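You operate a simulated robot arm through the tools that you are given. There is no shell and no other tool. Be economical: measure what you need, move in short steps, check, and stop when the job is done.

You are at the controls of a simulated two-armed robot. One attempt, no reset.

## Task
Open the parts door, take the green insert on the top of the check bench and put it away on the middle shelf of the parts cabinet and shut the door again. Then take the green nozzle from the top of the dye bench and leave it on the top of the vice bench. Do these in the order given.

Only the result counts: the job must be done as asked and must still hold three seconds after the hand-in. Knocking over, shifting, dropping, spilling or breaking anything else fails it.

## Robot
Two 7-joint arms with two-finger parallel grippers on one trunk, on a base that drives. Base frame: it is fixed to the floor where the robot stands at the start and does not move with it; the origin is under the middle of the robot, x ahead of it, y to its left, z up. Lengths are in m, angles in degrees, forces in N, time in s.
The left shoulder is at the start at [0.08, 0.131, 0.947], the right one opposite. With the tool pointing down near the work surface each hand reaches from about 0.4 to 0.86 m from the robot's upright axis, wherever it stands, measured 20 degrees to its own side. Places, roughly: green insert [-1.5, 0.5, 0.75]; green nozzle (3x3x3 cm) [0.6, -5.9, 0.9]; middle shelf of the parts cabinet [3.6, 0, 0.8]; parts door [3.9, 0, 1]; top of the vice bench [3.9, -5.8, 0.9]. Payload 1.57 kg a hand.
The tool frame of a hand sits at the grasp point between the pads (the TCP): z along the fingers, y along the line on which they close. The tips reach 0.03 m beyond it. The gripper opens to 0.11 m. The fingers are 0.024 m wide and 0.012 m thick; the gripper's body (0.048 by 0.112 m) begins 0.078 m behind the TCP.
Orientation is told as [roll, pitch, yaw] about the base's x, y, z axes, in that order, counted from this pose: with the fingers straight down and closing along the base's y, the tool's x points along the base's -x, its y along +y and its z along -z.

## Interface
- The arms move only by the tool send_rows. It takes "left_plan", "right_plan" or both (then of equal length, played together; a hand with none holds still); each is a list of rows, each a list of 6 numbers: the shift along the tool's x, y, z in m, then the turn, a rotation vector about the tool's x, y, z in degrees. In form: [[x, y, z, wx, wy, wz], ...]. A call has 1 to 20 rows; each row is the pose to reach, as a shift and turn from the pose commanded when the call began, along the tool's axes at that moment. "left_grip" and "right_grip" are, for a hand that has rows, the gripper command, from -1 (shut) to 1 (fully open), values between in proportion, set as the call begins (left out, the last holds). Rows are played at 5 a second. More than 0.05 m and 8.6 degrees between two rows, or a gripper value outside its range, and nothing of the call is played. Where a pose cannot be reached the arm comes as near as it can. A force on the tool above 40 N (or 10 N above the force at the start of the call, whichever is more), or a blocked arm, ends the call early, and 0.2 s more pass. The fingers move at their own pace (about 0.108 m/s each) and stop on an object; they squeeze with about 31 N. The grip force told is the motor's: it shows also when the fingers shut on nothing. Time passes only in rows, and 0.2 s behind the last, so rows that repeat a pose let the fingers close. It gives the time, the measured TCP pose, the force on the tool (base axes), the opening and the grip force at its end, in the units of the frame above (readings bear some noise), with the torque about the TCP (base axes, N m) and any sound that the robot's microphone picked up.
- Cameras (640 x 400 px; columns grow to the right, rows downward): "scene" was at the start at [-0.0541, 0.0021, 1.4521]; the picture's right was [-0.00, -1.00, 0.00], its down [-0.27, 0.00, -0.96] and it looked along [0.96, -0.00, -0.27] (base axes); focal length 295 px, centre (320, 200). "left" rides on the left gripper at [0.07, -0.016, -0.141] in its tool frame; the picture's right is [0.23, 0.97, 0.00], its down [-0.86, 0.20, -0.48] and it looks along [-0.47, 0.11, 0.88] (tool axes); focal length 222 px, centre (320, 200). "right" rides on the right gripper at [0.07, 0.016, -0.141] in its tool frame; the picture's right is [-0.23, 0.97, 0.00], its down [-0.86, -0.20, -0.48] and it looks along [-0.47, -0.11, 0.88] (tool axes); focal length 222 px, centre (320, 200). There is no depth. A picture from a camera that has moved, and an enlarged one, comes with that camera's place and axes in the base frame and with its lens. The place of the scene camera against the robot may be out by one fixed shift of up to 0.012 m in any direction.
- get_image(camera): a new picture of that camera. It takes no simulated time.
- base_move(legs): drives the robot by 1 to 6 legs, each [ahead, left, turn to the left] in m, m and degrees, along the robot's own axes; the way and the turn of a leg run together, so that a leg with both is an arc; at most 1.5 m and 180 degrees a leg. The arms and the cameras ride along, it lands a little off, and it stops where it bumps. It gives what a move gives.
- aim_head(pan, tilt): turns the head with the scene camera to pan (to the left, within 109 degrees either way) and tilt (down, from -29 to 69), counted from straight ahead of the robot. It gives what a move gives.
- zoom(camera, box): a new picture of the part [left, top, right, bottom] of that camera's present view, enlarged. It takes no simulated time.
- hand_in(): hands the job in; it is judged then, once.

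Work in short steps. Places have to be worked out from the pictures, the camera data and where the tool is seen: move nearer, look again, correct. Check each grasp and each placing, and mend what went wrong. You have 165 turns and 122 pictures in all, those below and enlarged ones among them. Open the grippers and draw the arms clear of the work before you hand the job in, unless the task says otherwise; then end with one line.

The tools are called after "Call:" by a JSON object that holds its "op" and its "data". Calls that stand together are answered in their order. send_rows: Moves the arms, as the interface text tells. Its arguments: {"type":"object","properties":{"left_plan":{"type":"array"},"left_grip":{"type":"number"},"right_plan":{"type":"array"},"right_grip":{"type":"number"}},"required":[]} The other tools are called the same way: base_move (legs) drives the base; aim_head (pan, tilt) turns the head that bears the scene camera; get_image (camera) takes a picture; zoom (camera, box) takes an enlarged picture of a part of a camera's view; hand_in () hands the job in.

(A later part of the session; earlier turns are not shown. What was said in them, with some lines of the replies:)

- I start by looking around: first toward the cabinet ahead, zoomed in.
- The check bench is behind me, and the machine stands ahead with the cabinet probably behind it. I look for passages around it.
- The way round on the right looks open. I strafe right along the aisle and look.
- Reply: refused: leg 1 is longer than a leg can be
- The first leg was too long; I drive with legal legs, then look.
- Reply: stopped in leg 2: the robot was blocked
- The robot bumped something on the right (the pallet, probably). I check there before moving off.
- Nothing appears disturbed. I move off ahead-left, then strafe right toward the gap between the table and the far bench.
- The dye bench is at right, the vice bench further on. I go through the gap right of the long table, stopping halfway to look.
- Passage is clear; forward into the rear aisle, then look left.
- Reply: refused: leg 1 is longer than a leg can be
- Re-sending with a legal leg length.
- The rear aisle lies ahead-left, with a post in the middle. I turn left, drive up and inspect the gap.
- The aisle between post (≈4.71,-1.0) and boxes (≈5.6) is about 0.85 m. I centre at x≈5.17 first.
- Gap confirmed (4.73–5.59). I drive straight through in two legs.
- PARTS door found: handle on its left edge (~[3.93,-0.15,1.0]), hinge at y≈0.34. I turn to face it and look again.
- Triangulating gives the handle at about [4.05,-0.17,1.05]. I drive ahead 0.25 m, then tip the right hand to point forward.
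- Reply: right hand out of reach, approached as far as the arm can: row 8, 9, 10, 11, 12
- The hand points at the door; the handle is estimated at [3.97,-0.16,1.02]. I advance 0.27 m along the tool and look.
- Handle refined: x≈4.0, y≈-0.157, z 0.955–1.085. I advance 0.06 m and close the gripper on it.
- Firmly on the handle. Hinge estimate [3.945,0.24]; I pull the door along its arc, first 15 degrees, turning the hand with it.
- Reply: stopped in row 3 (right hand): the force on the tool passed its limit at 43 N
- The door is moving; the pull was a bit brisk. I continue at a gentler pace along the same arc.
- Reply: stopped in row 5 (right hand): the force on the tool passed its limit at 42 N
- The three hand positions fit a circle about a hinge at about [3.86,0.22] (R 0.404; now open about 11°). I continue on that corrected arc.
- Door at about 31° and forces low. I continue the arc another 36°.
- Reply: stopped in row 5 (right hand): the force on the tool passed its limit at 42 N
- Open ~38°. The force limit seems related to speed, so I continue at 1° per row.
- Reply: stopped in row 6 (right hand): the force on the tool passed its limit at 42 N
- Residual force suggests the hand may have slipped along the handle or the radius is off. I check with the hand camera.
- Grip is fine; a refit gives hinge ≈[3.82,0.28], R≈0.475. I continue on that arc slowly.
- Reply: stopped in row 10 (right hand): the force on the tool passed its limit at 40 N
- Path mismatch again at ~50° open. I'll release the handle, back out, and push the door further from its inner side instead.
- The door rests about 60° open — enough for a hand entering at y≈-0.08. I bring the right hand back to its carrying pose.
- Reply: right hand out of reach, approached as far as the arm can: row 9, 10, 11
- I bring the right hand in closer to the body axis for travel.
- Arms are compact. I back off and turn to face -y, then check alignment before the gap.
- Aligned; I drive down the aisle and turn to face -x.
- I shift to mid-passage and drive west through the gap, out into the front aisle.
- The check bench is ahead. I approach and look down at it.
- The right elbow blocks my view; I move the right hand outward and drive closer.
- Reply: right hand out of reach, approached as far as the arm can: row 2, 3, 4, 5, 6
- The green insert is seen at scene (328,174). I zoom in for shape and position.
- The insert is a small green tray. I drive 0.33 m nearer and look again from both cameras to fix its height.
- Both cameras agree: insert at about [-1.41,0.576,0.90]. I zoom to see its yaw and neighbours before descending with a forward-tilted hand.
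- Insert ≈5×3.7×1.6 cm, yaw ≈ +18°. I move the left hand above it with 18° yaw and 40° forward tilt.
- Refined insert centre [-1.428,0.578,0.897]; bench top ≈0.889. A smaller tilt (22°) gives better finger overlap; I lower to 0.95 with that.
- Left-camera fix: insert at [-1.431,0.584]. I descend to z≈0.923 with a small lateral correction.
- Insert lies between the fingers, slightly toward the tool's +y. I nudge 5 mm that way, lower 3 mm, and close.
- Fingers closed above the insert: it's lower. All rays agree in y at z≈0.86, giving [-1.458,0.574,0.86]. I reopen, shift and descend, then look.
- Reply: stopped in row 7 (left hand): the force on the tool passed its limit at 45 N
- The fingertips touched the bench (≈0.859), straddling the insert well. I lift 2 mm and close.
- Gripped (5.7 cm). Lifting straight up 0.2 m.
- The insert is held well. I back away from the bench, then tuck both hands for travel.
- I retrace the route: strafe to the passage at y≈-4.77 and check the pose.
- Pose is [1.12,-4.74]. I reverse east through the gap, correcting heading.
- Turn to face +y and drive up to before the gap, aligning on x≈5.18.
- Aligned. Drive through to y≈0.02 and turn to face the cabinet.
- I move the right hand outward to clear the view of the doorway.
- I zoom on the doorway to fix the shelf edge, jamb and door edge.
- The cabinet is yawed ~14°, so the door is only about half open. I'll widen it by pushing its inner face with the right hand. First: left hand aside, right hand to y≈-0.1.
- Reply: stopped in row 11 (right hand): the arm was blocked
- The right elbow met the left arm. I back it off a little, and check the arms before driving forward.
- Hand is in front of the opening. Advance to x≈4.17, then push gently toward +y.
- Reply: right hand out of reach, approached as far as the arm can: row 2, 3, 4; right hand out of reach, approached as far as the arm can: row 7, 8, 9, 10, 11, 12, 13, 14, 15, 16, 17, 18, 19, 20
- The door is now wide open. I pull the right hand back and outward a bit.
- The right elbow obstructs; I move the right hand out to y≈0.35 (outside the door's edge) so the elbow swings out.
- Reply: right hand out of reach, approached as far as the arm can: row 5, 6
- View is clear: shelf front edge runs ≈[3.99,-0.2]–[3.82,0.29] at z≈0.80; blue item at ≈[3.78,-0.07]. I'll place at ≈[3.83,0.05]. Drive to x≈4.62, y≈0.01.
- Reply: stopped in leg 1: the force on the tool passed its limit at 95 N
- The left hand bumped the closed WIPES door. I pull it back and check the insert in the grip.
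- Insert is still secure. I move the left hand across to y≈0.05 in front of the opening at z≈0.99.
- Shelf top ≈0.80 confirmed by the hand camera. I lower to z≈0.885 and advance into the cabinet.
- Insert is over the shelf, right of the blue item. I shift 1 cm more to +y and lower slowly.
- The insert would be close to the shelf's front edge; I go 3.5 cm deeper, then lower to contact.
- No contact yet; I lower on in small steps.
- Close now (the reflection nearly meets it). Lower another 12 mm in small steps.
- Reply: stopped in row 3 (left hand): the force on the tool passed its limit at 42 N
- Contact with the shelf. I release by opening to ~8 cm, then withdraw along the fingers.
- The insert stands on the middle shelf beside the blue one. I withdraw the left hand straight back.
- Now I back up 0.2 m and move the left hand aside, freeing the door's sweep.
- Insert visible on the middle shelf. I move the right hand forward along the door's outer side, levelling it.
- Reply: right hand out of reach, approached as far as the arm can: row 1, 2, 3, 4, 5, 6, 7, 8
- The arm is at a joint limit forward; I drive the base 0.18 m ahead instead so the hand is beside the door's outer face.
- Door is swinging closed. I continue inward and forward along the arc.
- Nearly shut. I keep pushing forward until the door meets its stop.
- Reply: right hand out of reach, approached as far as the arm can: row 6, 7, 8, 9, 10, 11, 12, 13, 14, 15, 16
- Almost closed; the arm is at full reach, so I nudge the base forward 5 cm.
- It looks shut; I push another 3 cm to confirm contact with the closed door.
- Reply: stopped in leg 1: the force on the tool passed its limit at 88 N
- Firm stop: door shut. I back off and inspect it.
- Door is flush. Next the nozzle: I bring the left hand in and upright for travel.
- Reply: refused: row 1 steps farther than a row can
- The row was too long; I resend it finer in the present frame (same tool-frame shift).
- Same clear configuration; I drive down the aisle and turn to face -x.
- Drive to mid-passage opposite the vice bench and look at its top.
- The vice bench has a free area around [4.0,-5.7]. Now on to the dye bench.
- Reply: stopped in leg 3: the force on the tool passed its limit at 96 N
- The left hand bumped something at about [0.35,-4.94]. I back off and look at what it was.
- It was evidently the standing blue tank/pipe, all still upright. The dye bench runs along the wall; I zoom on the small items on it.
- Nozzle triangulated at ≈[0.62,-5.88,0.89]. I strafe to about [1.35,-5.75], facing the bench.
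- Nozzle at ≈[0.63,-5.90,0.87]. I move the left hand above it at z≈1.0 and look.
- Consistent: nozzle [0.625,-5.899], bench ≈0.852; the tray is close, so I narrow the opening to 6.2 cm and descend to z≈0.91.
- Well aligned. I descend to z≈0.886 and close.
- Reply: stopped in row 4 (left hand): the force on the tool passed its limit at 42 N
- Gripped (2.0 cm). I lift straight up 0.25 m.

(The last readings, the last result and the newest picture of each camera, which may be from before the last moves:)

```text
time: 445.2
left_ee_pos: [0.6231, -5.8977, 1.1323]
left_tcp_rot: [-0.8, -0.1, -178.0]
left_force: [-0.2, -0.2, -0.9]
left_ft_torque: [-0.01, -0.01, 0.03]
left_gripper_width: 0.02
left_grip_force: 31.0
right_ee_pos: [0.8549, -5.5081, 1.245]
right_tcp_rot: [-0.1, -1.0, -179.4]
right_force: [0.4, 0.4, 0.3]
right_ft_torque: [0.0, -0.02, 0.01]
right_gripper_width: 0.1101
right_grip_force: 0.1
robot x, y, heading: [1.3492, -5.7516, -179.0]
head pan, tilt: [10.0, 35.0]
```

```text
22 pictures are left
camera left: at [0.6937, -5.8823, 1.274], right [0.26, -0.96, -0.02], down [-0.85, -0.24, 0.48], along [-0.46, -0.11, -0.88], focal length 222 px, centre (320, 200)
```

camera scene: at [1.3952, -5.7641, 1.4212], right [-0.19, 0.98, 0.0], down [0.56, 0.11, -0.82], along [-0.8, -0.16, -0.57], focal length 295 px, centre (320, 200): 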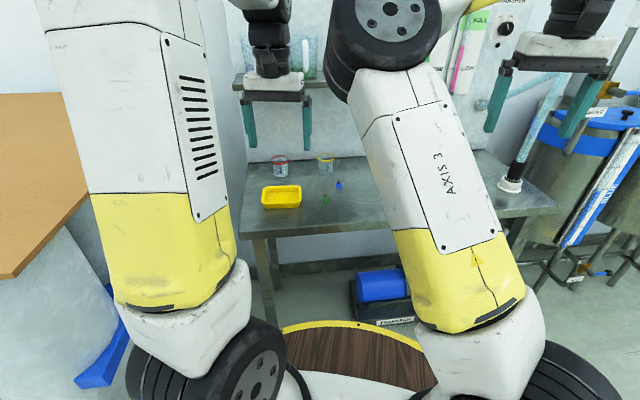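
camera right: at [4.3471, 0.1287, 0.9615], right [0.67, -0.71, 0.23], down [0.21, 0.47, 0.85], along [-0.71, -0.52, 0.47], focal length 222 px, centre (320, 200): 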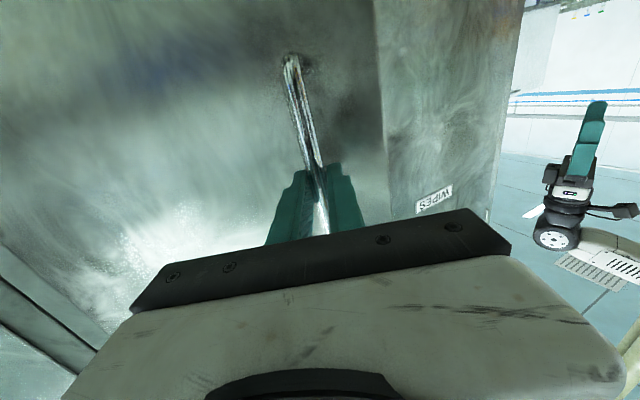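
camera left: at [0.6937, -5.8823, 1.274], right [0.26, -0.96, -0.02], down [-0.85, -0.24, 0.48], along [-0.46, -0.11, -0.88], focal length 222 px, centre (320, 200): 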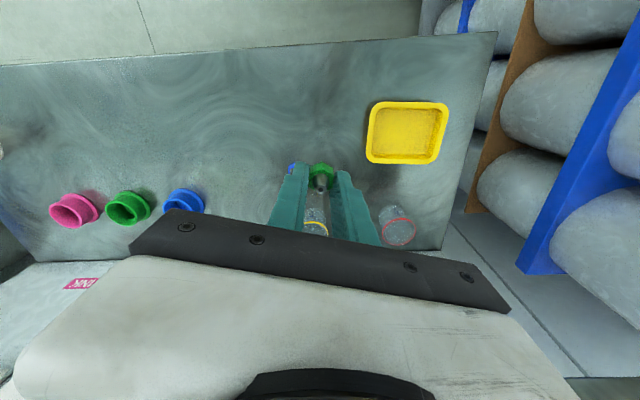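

Nozzle held. I retract the hand a little and drive back: strafe to the passage line, then reverse east.

Call:
{"op": "send_rows", "data": {"left_plan": [[0.035, 0, -0.01, 0, 0, 0], [0.07, 0, -0.02, 0, 0, 0], [0.105, 0, -0.03, 0, 0, 0], [0.14, 0, -0.04, 0, 0, 0]]}}

Call:
{"op": "base_move", "data": {"legs": [[-0.2, 0, 0], [0, -0.97, -1]]}}

```text
time: 446.2
left_ee_pos: [0.7633, -5.8964, 1.1687]
left_tcp_rot: [-0.9, -0.2, -178.0]
left_force: [-0.1, 0.5, -0.1]
left_ft_torque: [-0.04, -0.01, 0.01]
left_gripper_width: 0.0195
left_grip_force: 30.7
right_ee_pos: [0.8532, -5.5078, 1.245]
right_tcp_rot: [0.0, -0.9, -179.4]
right_force: [0.7, 0.1, 0.3]
right_ft_torque: [0.0, 0.0, 0.0]
right_gripper_width: 0.1101
right_grip_force: 0.0
robot x, y, heading: [1.3477, -5.7514, -179.0]
head pan, tilt: [10.0, 35.0]
```

```text
time: 452.4
left_ee_pos: [0.9524, -4.9177, 1.1674]
left_tcp_rot: [-1.0, -0.3, -177.9]
left_force: [-0.6, -0.2, -0.6]
left_ft_torque: [0.0, 0.0, 0.0]
left_gripper_width: 0.0201
left_grip_force: 30.8
right_ee_pos: [1.0444, -4.5276, 1.245]
right_tcp_rot: [0.0, -1.0, -179.5]
right_force: [-1.0, -0.2, 0.0]
right_ft_torque: [0.01, 0.04, 0.0]
right_gripper_width: 0.1099
right_grip_force: 0.0
robot x, y, heading: [1.5376, -4.7781, -179.1]
head pan, tilt: [10.0, 35.0]
```

Call:
{"op": "base_move", "data": {"legs": [[-1.2, 0.02, 0], [-1.15, 0, 0], [0, 0, 89]]}}

Call:
{"op": "aim_head", "data": {"pan": 0, "tilt": 35}}

Call:
{"op": "get_image", "data": {"camera": "scene"}}

```text
time: 467.6
left_ee_pos: [3.9766, -5.3878, 1.1694]
left_tcp_rot: [-0.9, -0.2, -89.5]
left_force: [0.2, 0.0, 0.1]
left_ft_torque: [0.0, -0.03, 0.03]
left_gripper_width: 0.02
left_grip_force: 30.6
right_ee_pos: [3.5899, -5.286, 1.2448]
right_tcp_rot: [0.0, -1.1, -90.9]
right_force: [0.0, 0.3, -0.3]
right_ft_torque: [0.01, 0.0, 0.0]
right_gripper_width: 0.1099
right_grip_force: 0.1
robot x, y, heading: [3.8469, -4.7932, -90.8]
head pan, tilt: [10.0, 35.0]
```

```text
time: 468.4
left_ee_pos: [3.9766, -5.3885, 1.1685]
left_tcp_rot: [-0.9, -0.2, -89.4]
left_force: [-0.3, 0.7, -1.2]
left_ft_torque: [0.01, 0.0, 0.03]
left_gripper_width: 0.0199
left_grip_force: 31.2
right_ee_pos: [3.5908, -5.286, 1.2456]
right_tcp_rot: [0.0, -1.0, -90.9]
right_force: [0.7, 0.1, 0.4]
right_ft_torque: [-0.01, 0.02, -0.01]
right_gripper_width: 0.1102
right_grip_force: 0.1
robot x, y, heading: [3.847, -4.7967, -90.6]
head pan, tilt: [0.0, 35.0]
```

```text
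21 pictures are left
camera scene: at [3.8403, -4.743, 1.4212], right [-1.0, 0.01, 0.0], down [0.01, 0.57, -0.82], along [-0.01, -0.82, -0.57], focal length 295 px, centre (320, 200)
```

scene: 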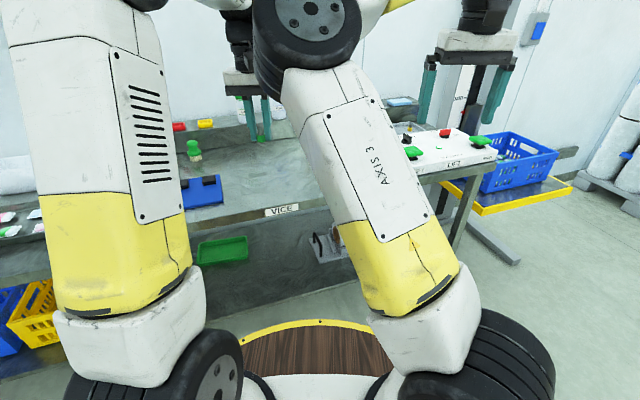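

I drive 0.14 m closer, extend the left hand over the free middle area and look down.

Call:
{"op": "base_move", "data": {"legs": [[0.14, 0, 0]]}}

Call:
{"op": "send_rows", "data": {"left_plan": [[-0.04, 0, 0, 0, 0, 0], [-0.08, 0, 0.01, 0, 0, 0], [-0.12, 0, 0.02, 0, 0, 0], [-0.15, 0, 0.04, 0, 0, 0]]}}

Call:
{"op": "get_image", "data": {"camera": "left"}}

Call:
{"op": "get_image", "data": {"camera": "scene"}}

```text
time: 469.7
left_ee_pos: [3.976, -5.5289, 1.1677]
left_tcp_rot: [-0.9, -0.2, -89.3]
left_force: [-0.4, -0.2, -0.3]
left_ft_torque: [0.03, 0.01, 0.0]
left_gripper_width: 0.0201
left_grip_force: 31.1
right_ee_pos: [3.588, -5.4257, 1.2453]
right_tcp_rot: [0.0, -1.0, -91.0]
right_force: [-0.3, 1.2, 0.1]
right_ft_torque: [-0.02, 0.01, 0.03]
right_gripper_width: 0.1099
right_grip_force: 0.0
robot x, y, heading: [3.8447, -4.9404, -90.6]
head pan, tilt: [0.0, 35.0]
```

```text
time: 470.7
left_ee_pos: [3.9766, -5.6796, 1.1298]
left_tcp_rot: [-0.9, -0.2, -89.5]
left_force: [0.3, 1.0, 0.3]
left_ft_torque: [-0.06, 0.0, -0.04]
left_gripper_width: 0.0201
left_grip_force: 30.7
right_ee_pos: [3.5889, -5.4262, 1.2449]
right_tcp_rot: [0.0, -1.0, -90.9]
right_force: [0.1, -0.2, 0.4]
right_ft_torque: [-0.05, 0.01, -0.01]
right_gripper_width: 0.1098
right_grip_force: 0.2
robot x, y, heading: [3.8474, -4.9388, -91.0]
head pan, tilt: [0.0, 35.0]
```

```text
20 pictures are left
camera left: at [3.9621, -5.6088, 1.272], right [0.97, 0.24, -0.02], down [0.22, -0.85, 0.48], along [0.1, -0.47, -0.88], focal length 222 px, centre (320, 200)
```

left: 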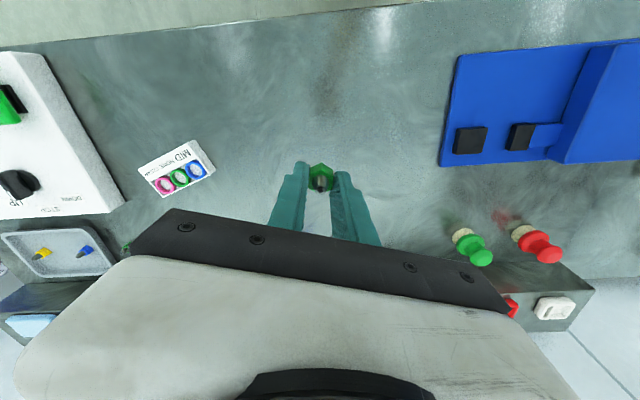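

```text
19 pictures are left
camera scene: at [3.8387, -4.8835, 1.4212], right [-1.0, 0.01, 0.0], down [0.01, 0.57, -0.82], along [-0.01, -0.82, -0.57], focal length 295 px, centre (320, 200)
```

scene: 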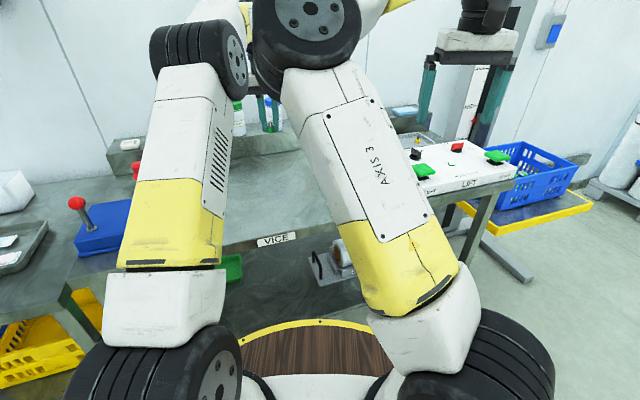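

The landing spot (image ≈(323,126)) is free. I descend to z≈0.94 first.

Call:
{"op": "send_rows", "data": {"left_plan": [[0, 0, 0.04, 0, 0, 0], [0, 0, 0.08, 0, 0, 0], [0, 0, 0.12, 0, 0, 0], [0, 0, 0.16, 0, 0, 0], [0, 0, 0.19, 0, 0, 0], [0, 0, 0.19, 0, 0, 0]]}}

Call:
{"op": "get_image", "data": {"camera": "left"}}

```text
time: 472.1
left_ee_pos: [3.9729, -5.6804, 0.9404]
left_tcp_rot: [-0.9, -0.2, -89.3]
left_force: [-0.2, 0.1, -0.6]
left_ft_torque: [0.0, -0.03, 0.02]
left_gripper_width: 0.0199
left_grip_force: 31.1
right_ee_pos: [3.5876, -5.426, 1.2457]
right_tcp_rot: [0.0, -0.9, -90.9]
right_force: [1.5, -0.1, 1.1]
right_ft_torque: [-0.02, 0.02, -0.01]
right_gripper_width: 0.1101
right_grip_force: 0.1
robot x, y, heading: [3.845, -4.9405, -90.6]
head pan, tilt: [0.0, 35.0]
```

```text
18 pictures are left
camera left: at [3.9593, -5.6105, 1.0813], right [0.97, 0.24, -0.02], down [0.22, -0.85, 0.48], along [0.1, -0.47, -0.88], focal length 222 px, centre (320, 200)
```

left: 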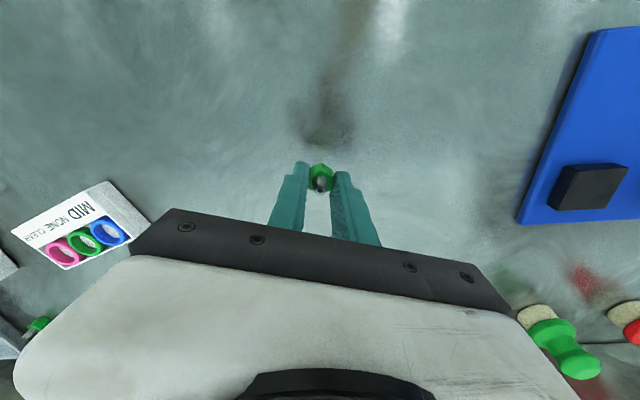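

Clear below. I lower in small steps to contact.

Call:
{"op": "send_rows", "data": {"left_plan": [[0, 0, 0.012, 0, 0, 0], [0, 0, 0.024, 0, 0, 0], [0, 0, 0.034, 0, 0, 0], [0, 0, 0.04, 0, 0, 0], [0, 0, 0.04, 0, 0, 0]]}}

Call:
{"op": "send_rows", "data": {"left_plan": [[0, 0, 0.003, 0, 0, 0], [0, 0, 0.006, 0, 0, 0], [0, 0, 0.006, 0, 0, 0]]}}

```text
time: 473.3
left_ee_pos: [3.9724, -5.6804, 0.8995]
left_tcp_rot: [-0.9, -0.2, -89.4]
left_force: [-0.7, -0.3, 0.0]
left_ft_torque: [-0.02, -0.03, 0.0]
left_gripper_width: 0.0201
left_grip_force: 31.5
right_ee_pos: [3.5887, -5.4277, 1.2449]
right_tcp_rot: [0.0, -1.0, -90.8]
right_force: [0.7, -0.5, 0.5]
right_ft_torque: [0.0, 0.02, 0.02]
right_gripper_width: 0.1103
right_grip_force: 0.0
robot x, y, heading: [3.8438, -4.9371, -90.5]
head pan, tilt: [0.0, 35.0]
```

```text
time: 474.1
left_ee_pos: [3.9724, -5.6792, 0.8943]
left_tcp_rot: [-1.0, -0.2, -89.4]
left_force: [0.4, -0.6, -0.2]
left_ft_torque: [-0.02, -0.01, 0.02]
left_gripper_width: 0.0201
left_grip_force: 30.4
right_ee_pos: [3.5877, -5.4269, 1.2449]
right_tcp_rot: [0.1, -1.1, -90.9]
right_force: [0.0, -0.4, -0.6]
right_ft_torque: [0.02, 0.02, 0.0]
right_gripper_width: 0.1102
right_grip_force: 0.1
robot x, y, heading: [3.8478, -4.939, -90.5]
head pan, tilt: [0.0, 35.0]
```

No contact at 0.894; a few millimetres more.

Call:
{"op": "send_rows", "data": {"left_plan": [[0, 0, 0.002, 0, 0, 0], [0, 0, 0.004, 0, 0, 0], [0, 0, 0.005, 0, 0, 0], [0, 0, 0.005, 0, 0, 0]]}}

Call:
{"op": "get_image", "data": {"camera": "left"}}

```text
time: 475.1
left_ee_pos: [3.9719, -5.6799, 0.8903]
left_tcp_rot: [-0.9, -0.3, -89.5]
left_force: [-0.3, 8.3, 21.6]
left_ft_torque: [0.46, -0.41, 0.11]
left_gripper_width: 0.0203
left_grip_force: 30.3
right_ee_pos: [3.5874, -5.4255, 1.2462]
right_tcp_rot: [0.1, -0.9, -91.0]
right_force: [0.8, 0.1, -0.1]
right_ft_torque: [-0.02, -0.04, -0.05]
right_gripper_width: 0.11
right_grip_force: 0.1
robot x, y, heading: [3.8483, -4.9391, -90.9]
head pan, tilt: [0.0, 35.0]
```

```text
17 pictures are left
camera left: at [3.9581, -5.6094, 1.0325], right [0.97, 0.24, -0.02], down [0.22, -0.85, 0.48], along [0.1, -0.47, -0.88], focal length 222 px, centre (320, 200)
```

left: 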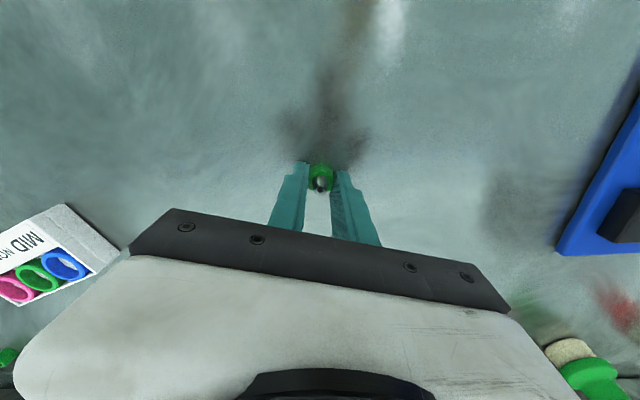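

Contact with the bench (z≈0.860). I ease up a hair, open gently, and lift clear.

Call:
{"op": "send_rows", "data": {"left_plan": [[0, 0, -0.002, 0, 0, 0], [0, 0, -0.002, 0, 0, 0]]}}

Call:
{"op": "send_rows", "data": {"left_plan": [[0, 0, 0, 0, 0, 0], [0, 0, 0, 0, 0, 0], [0, 0, 0, 0, 0, 0]], "left_grip": 0}}

Call:
{"op": "send_rows", "data": {"left_plan": [[0, 0, -0.01, 0, 0, 0], [0, 0, -0.03, 0, 0, 0], [0, 0, -0.06, 0, 0, 0], [0, 0, -0.1, 0, 0, 0], [0, 0, -0.14, 0, 0, 0], [0, 0, -0.18, 0, 0, 0], [0, 0, -0.22, 0, 0, 0]]}}

Call:
{"op": "get_image", "data": {"camera": "left"}}

```text
time: 475.7
left_ee_pos: [3.9719, -5.6797, 0.8905]
left_tcp_rot: [-0.9, -0.2, -89.3]
left_force: [-1.0, 1.5, 11.4]
left_ft_torque: [0.1, -0.22, 0.01]
left_gripper_width: 0.02
left_grip_force: 31.1
right_ee_pos: [3.5885, -5.4257, 1.245]
right_tcp_rot: [0.0, -1.0, -91.0]
right_force: [-0.1, 0.1, 0.1]
right_ft_torque: [0.0, 0.02, -0.02]
right_gripper_width: 0.1097
right_grip_force: 0.0
robot x, y, heading: [3.8455, -4.9399, -90.8]
head pan, tilt: [0.0, 35.0]
```

```text
time: 476.5
left_ee_pos: [3.971, -5.68, 0.8911]
left_tcp_rot: [-0.8, -0.1, -89.3]
left_force: [-9.8, -0.1, 9.2]
left_ft_torque: [0.08, -0.01, 0.02]
left_gripper_width: 0.046
left_grip_force: 0.0
right_ee_pos: [3.5876, -5.4261, 1.2443]
right_tcp_rot: [0.1, -0.9, -90.8]
right_force: [0.6, 0.9, 0.0]
right_ft_torque: [-0.04, 0.03, 0.0]
right_gripper_width: 0.1101
right_grip_force: 0.0
robot x, y, heading: [3.8466, -4.9386, -90.8]
head pan, tilt: [0.0, 35.0]
```

```text
time: 478.1
left_ee_pos: [3.9769, -5.6788, 1.1091]
left_tcp_rot: [-1.0, -0.1, -89.5]
left_force: [-0.8, 0.3, 0.2]
left_ft_torque: [-0.01, 0.01, 0.01]
left_gripper_width: 0.0547
left_grip_force: 0.1
right_ee_pos: [3.5882, -5.428, 1.2452]
right_tcp_rot: [0.1, -1.0, -90.9]
right_force: [0.4, 0.2, -1.0]
right_ft_torque: [-0.01, -0.01, -0.01]
right_gripper_width: 0.11
right_grip_force: 0.0
robot x, y, heading: [3.8454, -4.9391, -90.7]
head pan, tilt: [0.0, 35.0]
```

```text
16 pictures are left
camera left: at [3.9623, -5.609, 1.2517], right [0.97, 0.24, -0.02], down [0.22, -0.85, 0.48], along [0.1, -0.47, -0.88], focal length 222 px, centre (320, 200)
```

left: 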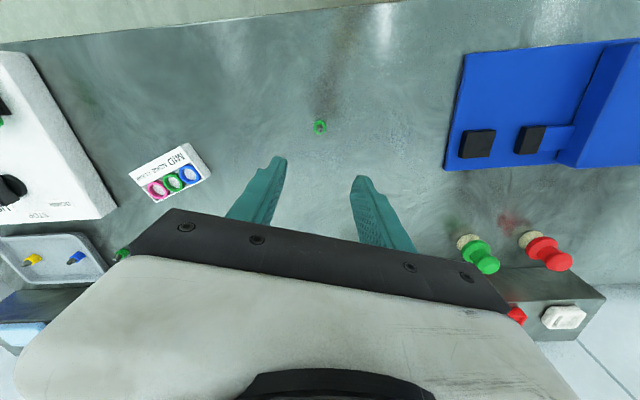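

The nozzle stands upright on the vice bench. I open the gripper, retract the arm and back the robot off, then take a final look.

Call:
{"op": "send_rows", "data": {"left_plan": [[0.03, 0, -0.02, 0, 0, 0], [0.07, 0, -0.04, 0, 0, 0], [0.11, 0, -0.06, 0, 0, 0], [0.15, 0, -0.08, 0, 0, 0]], "left_grip": 1}}

Call:
{"op": "base_move", "data": {"legs": [[-0.2, 0, 0]]}}

Call:
{"op": "zoom", "data": {"camera": "left", "box": [200, 0, 440, 150]}}

Call:
{"op": "get_image", "data": {"camera": "scene"}}

```text
time: 479.1
left_ee_pos: [3.9762, -5.5284, 1.187]
left_tcp_rot: [-0.8, 0.0, -89.4]
left_force: [0.8, -0.3, -0.4]
left_ft_torque: [0.05, -0.01, -0.02]
left_gripper_width: 0.11
left_grip_force: 0.0
right_ee_pos: [3.5895, -5.4271, 1.2447]
right_tcp_rot: [0.1, -1.0, -91.0]
right_force: [-0.7, -1.6, -0.5]
right_ft_torque: [0.04, 0.01, 0.0]
right_gripper_width: 0.1098
right_grip_force: 0.1
robot x, y, heading: [3.8456, -4.9395, -91.0]
head pan, tilt: [0.0, 35.0]
```

```text
time: 480.7
left_ee_pos: [3.9798, -5.3292, 1.1878]
left_tcp_rot: [-0.9, -0.3, -89.2]
left_force: [0.1, -0.2, 0.0]
left_ft_torque: [0.0, 0.02, 0.01]
left_gripper_width: 0.1101
left_grip_force: 0.0
right_ee_pos: [3.5918, -5.2284, 1.2463]
right_tcp_rot: [0.0, -1.0, -90.8]
right_force: [0.3, 0.4, 0.6]
right_ft_torque: [0.02, -0.01, 0.02]
right_gripper_width: 0.1099
right_grip_force: 0.0
robot x, y, heading: [3.8456, -4.7418, -90.7]
head pan, tilt: [0.0, 35.0]
```

```text
2.67 times, centred on (320, 75) of left
camera zoom: at [3.9654, -5.2594, 1.3292], right [0.97, 0.24, -0.02], down [0.22, -0.85, 0.48], along [0.1, -0.47, -0.88], focal length 592 px, centre (320, 533)
```

zoom: 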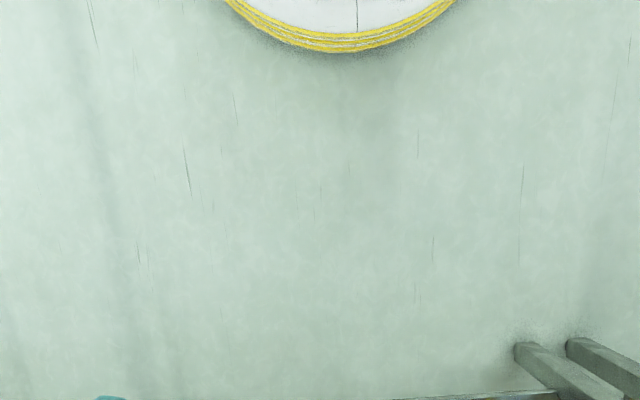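

```text
14 pictures are left
camera scene: at [3.8405, -4.685, 1.4212], right [-1.0, 0.01, 0.0], down [0.0, 0.57, -0.82], along [-0.01, -0.82, -0.57], focal length 295 px, centre (320, 200)
```

scene: 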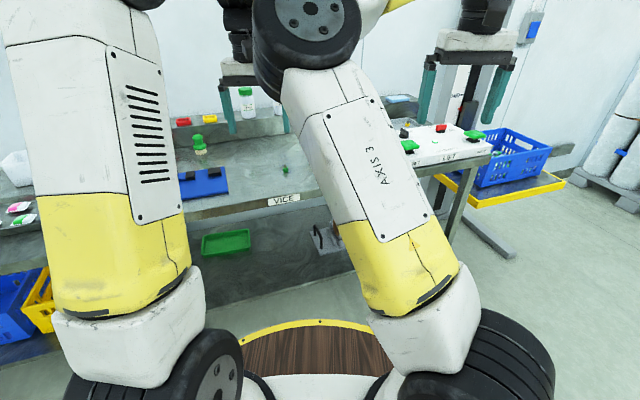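

The nozzle stands on the vice bench, both grippers are empty and open, and the cabinet door was last seen flush. I hand the job in.

Call:
{"op": "hand_in", "data": {}}

```text
The job is handed in.
```

The green insert is on the middle shelf of the parts cabinet with the door shut, and the green nozzle is on top of the vice bench. I bumped fixed things three times on the way: a pallet, the closed WIPES door, and the blue tank or its pipe by the dye bench. I saw no sign that any of them moved.
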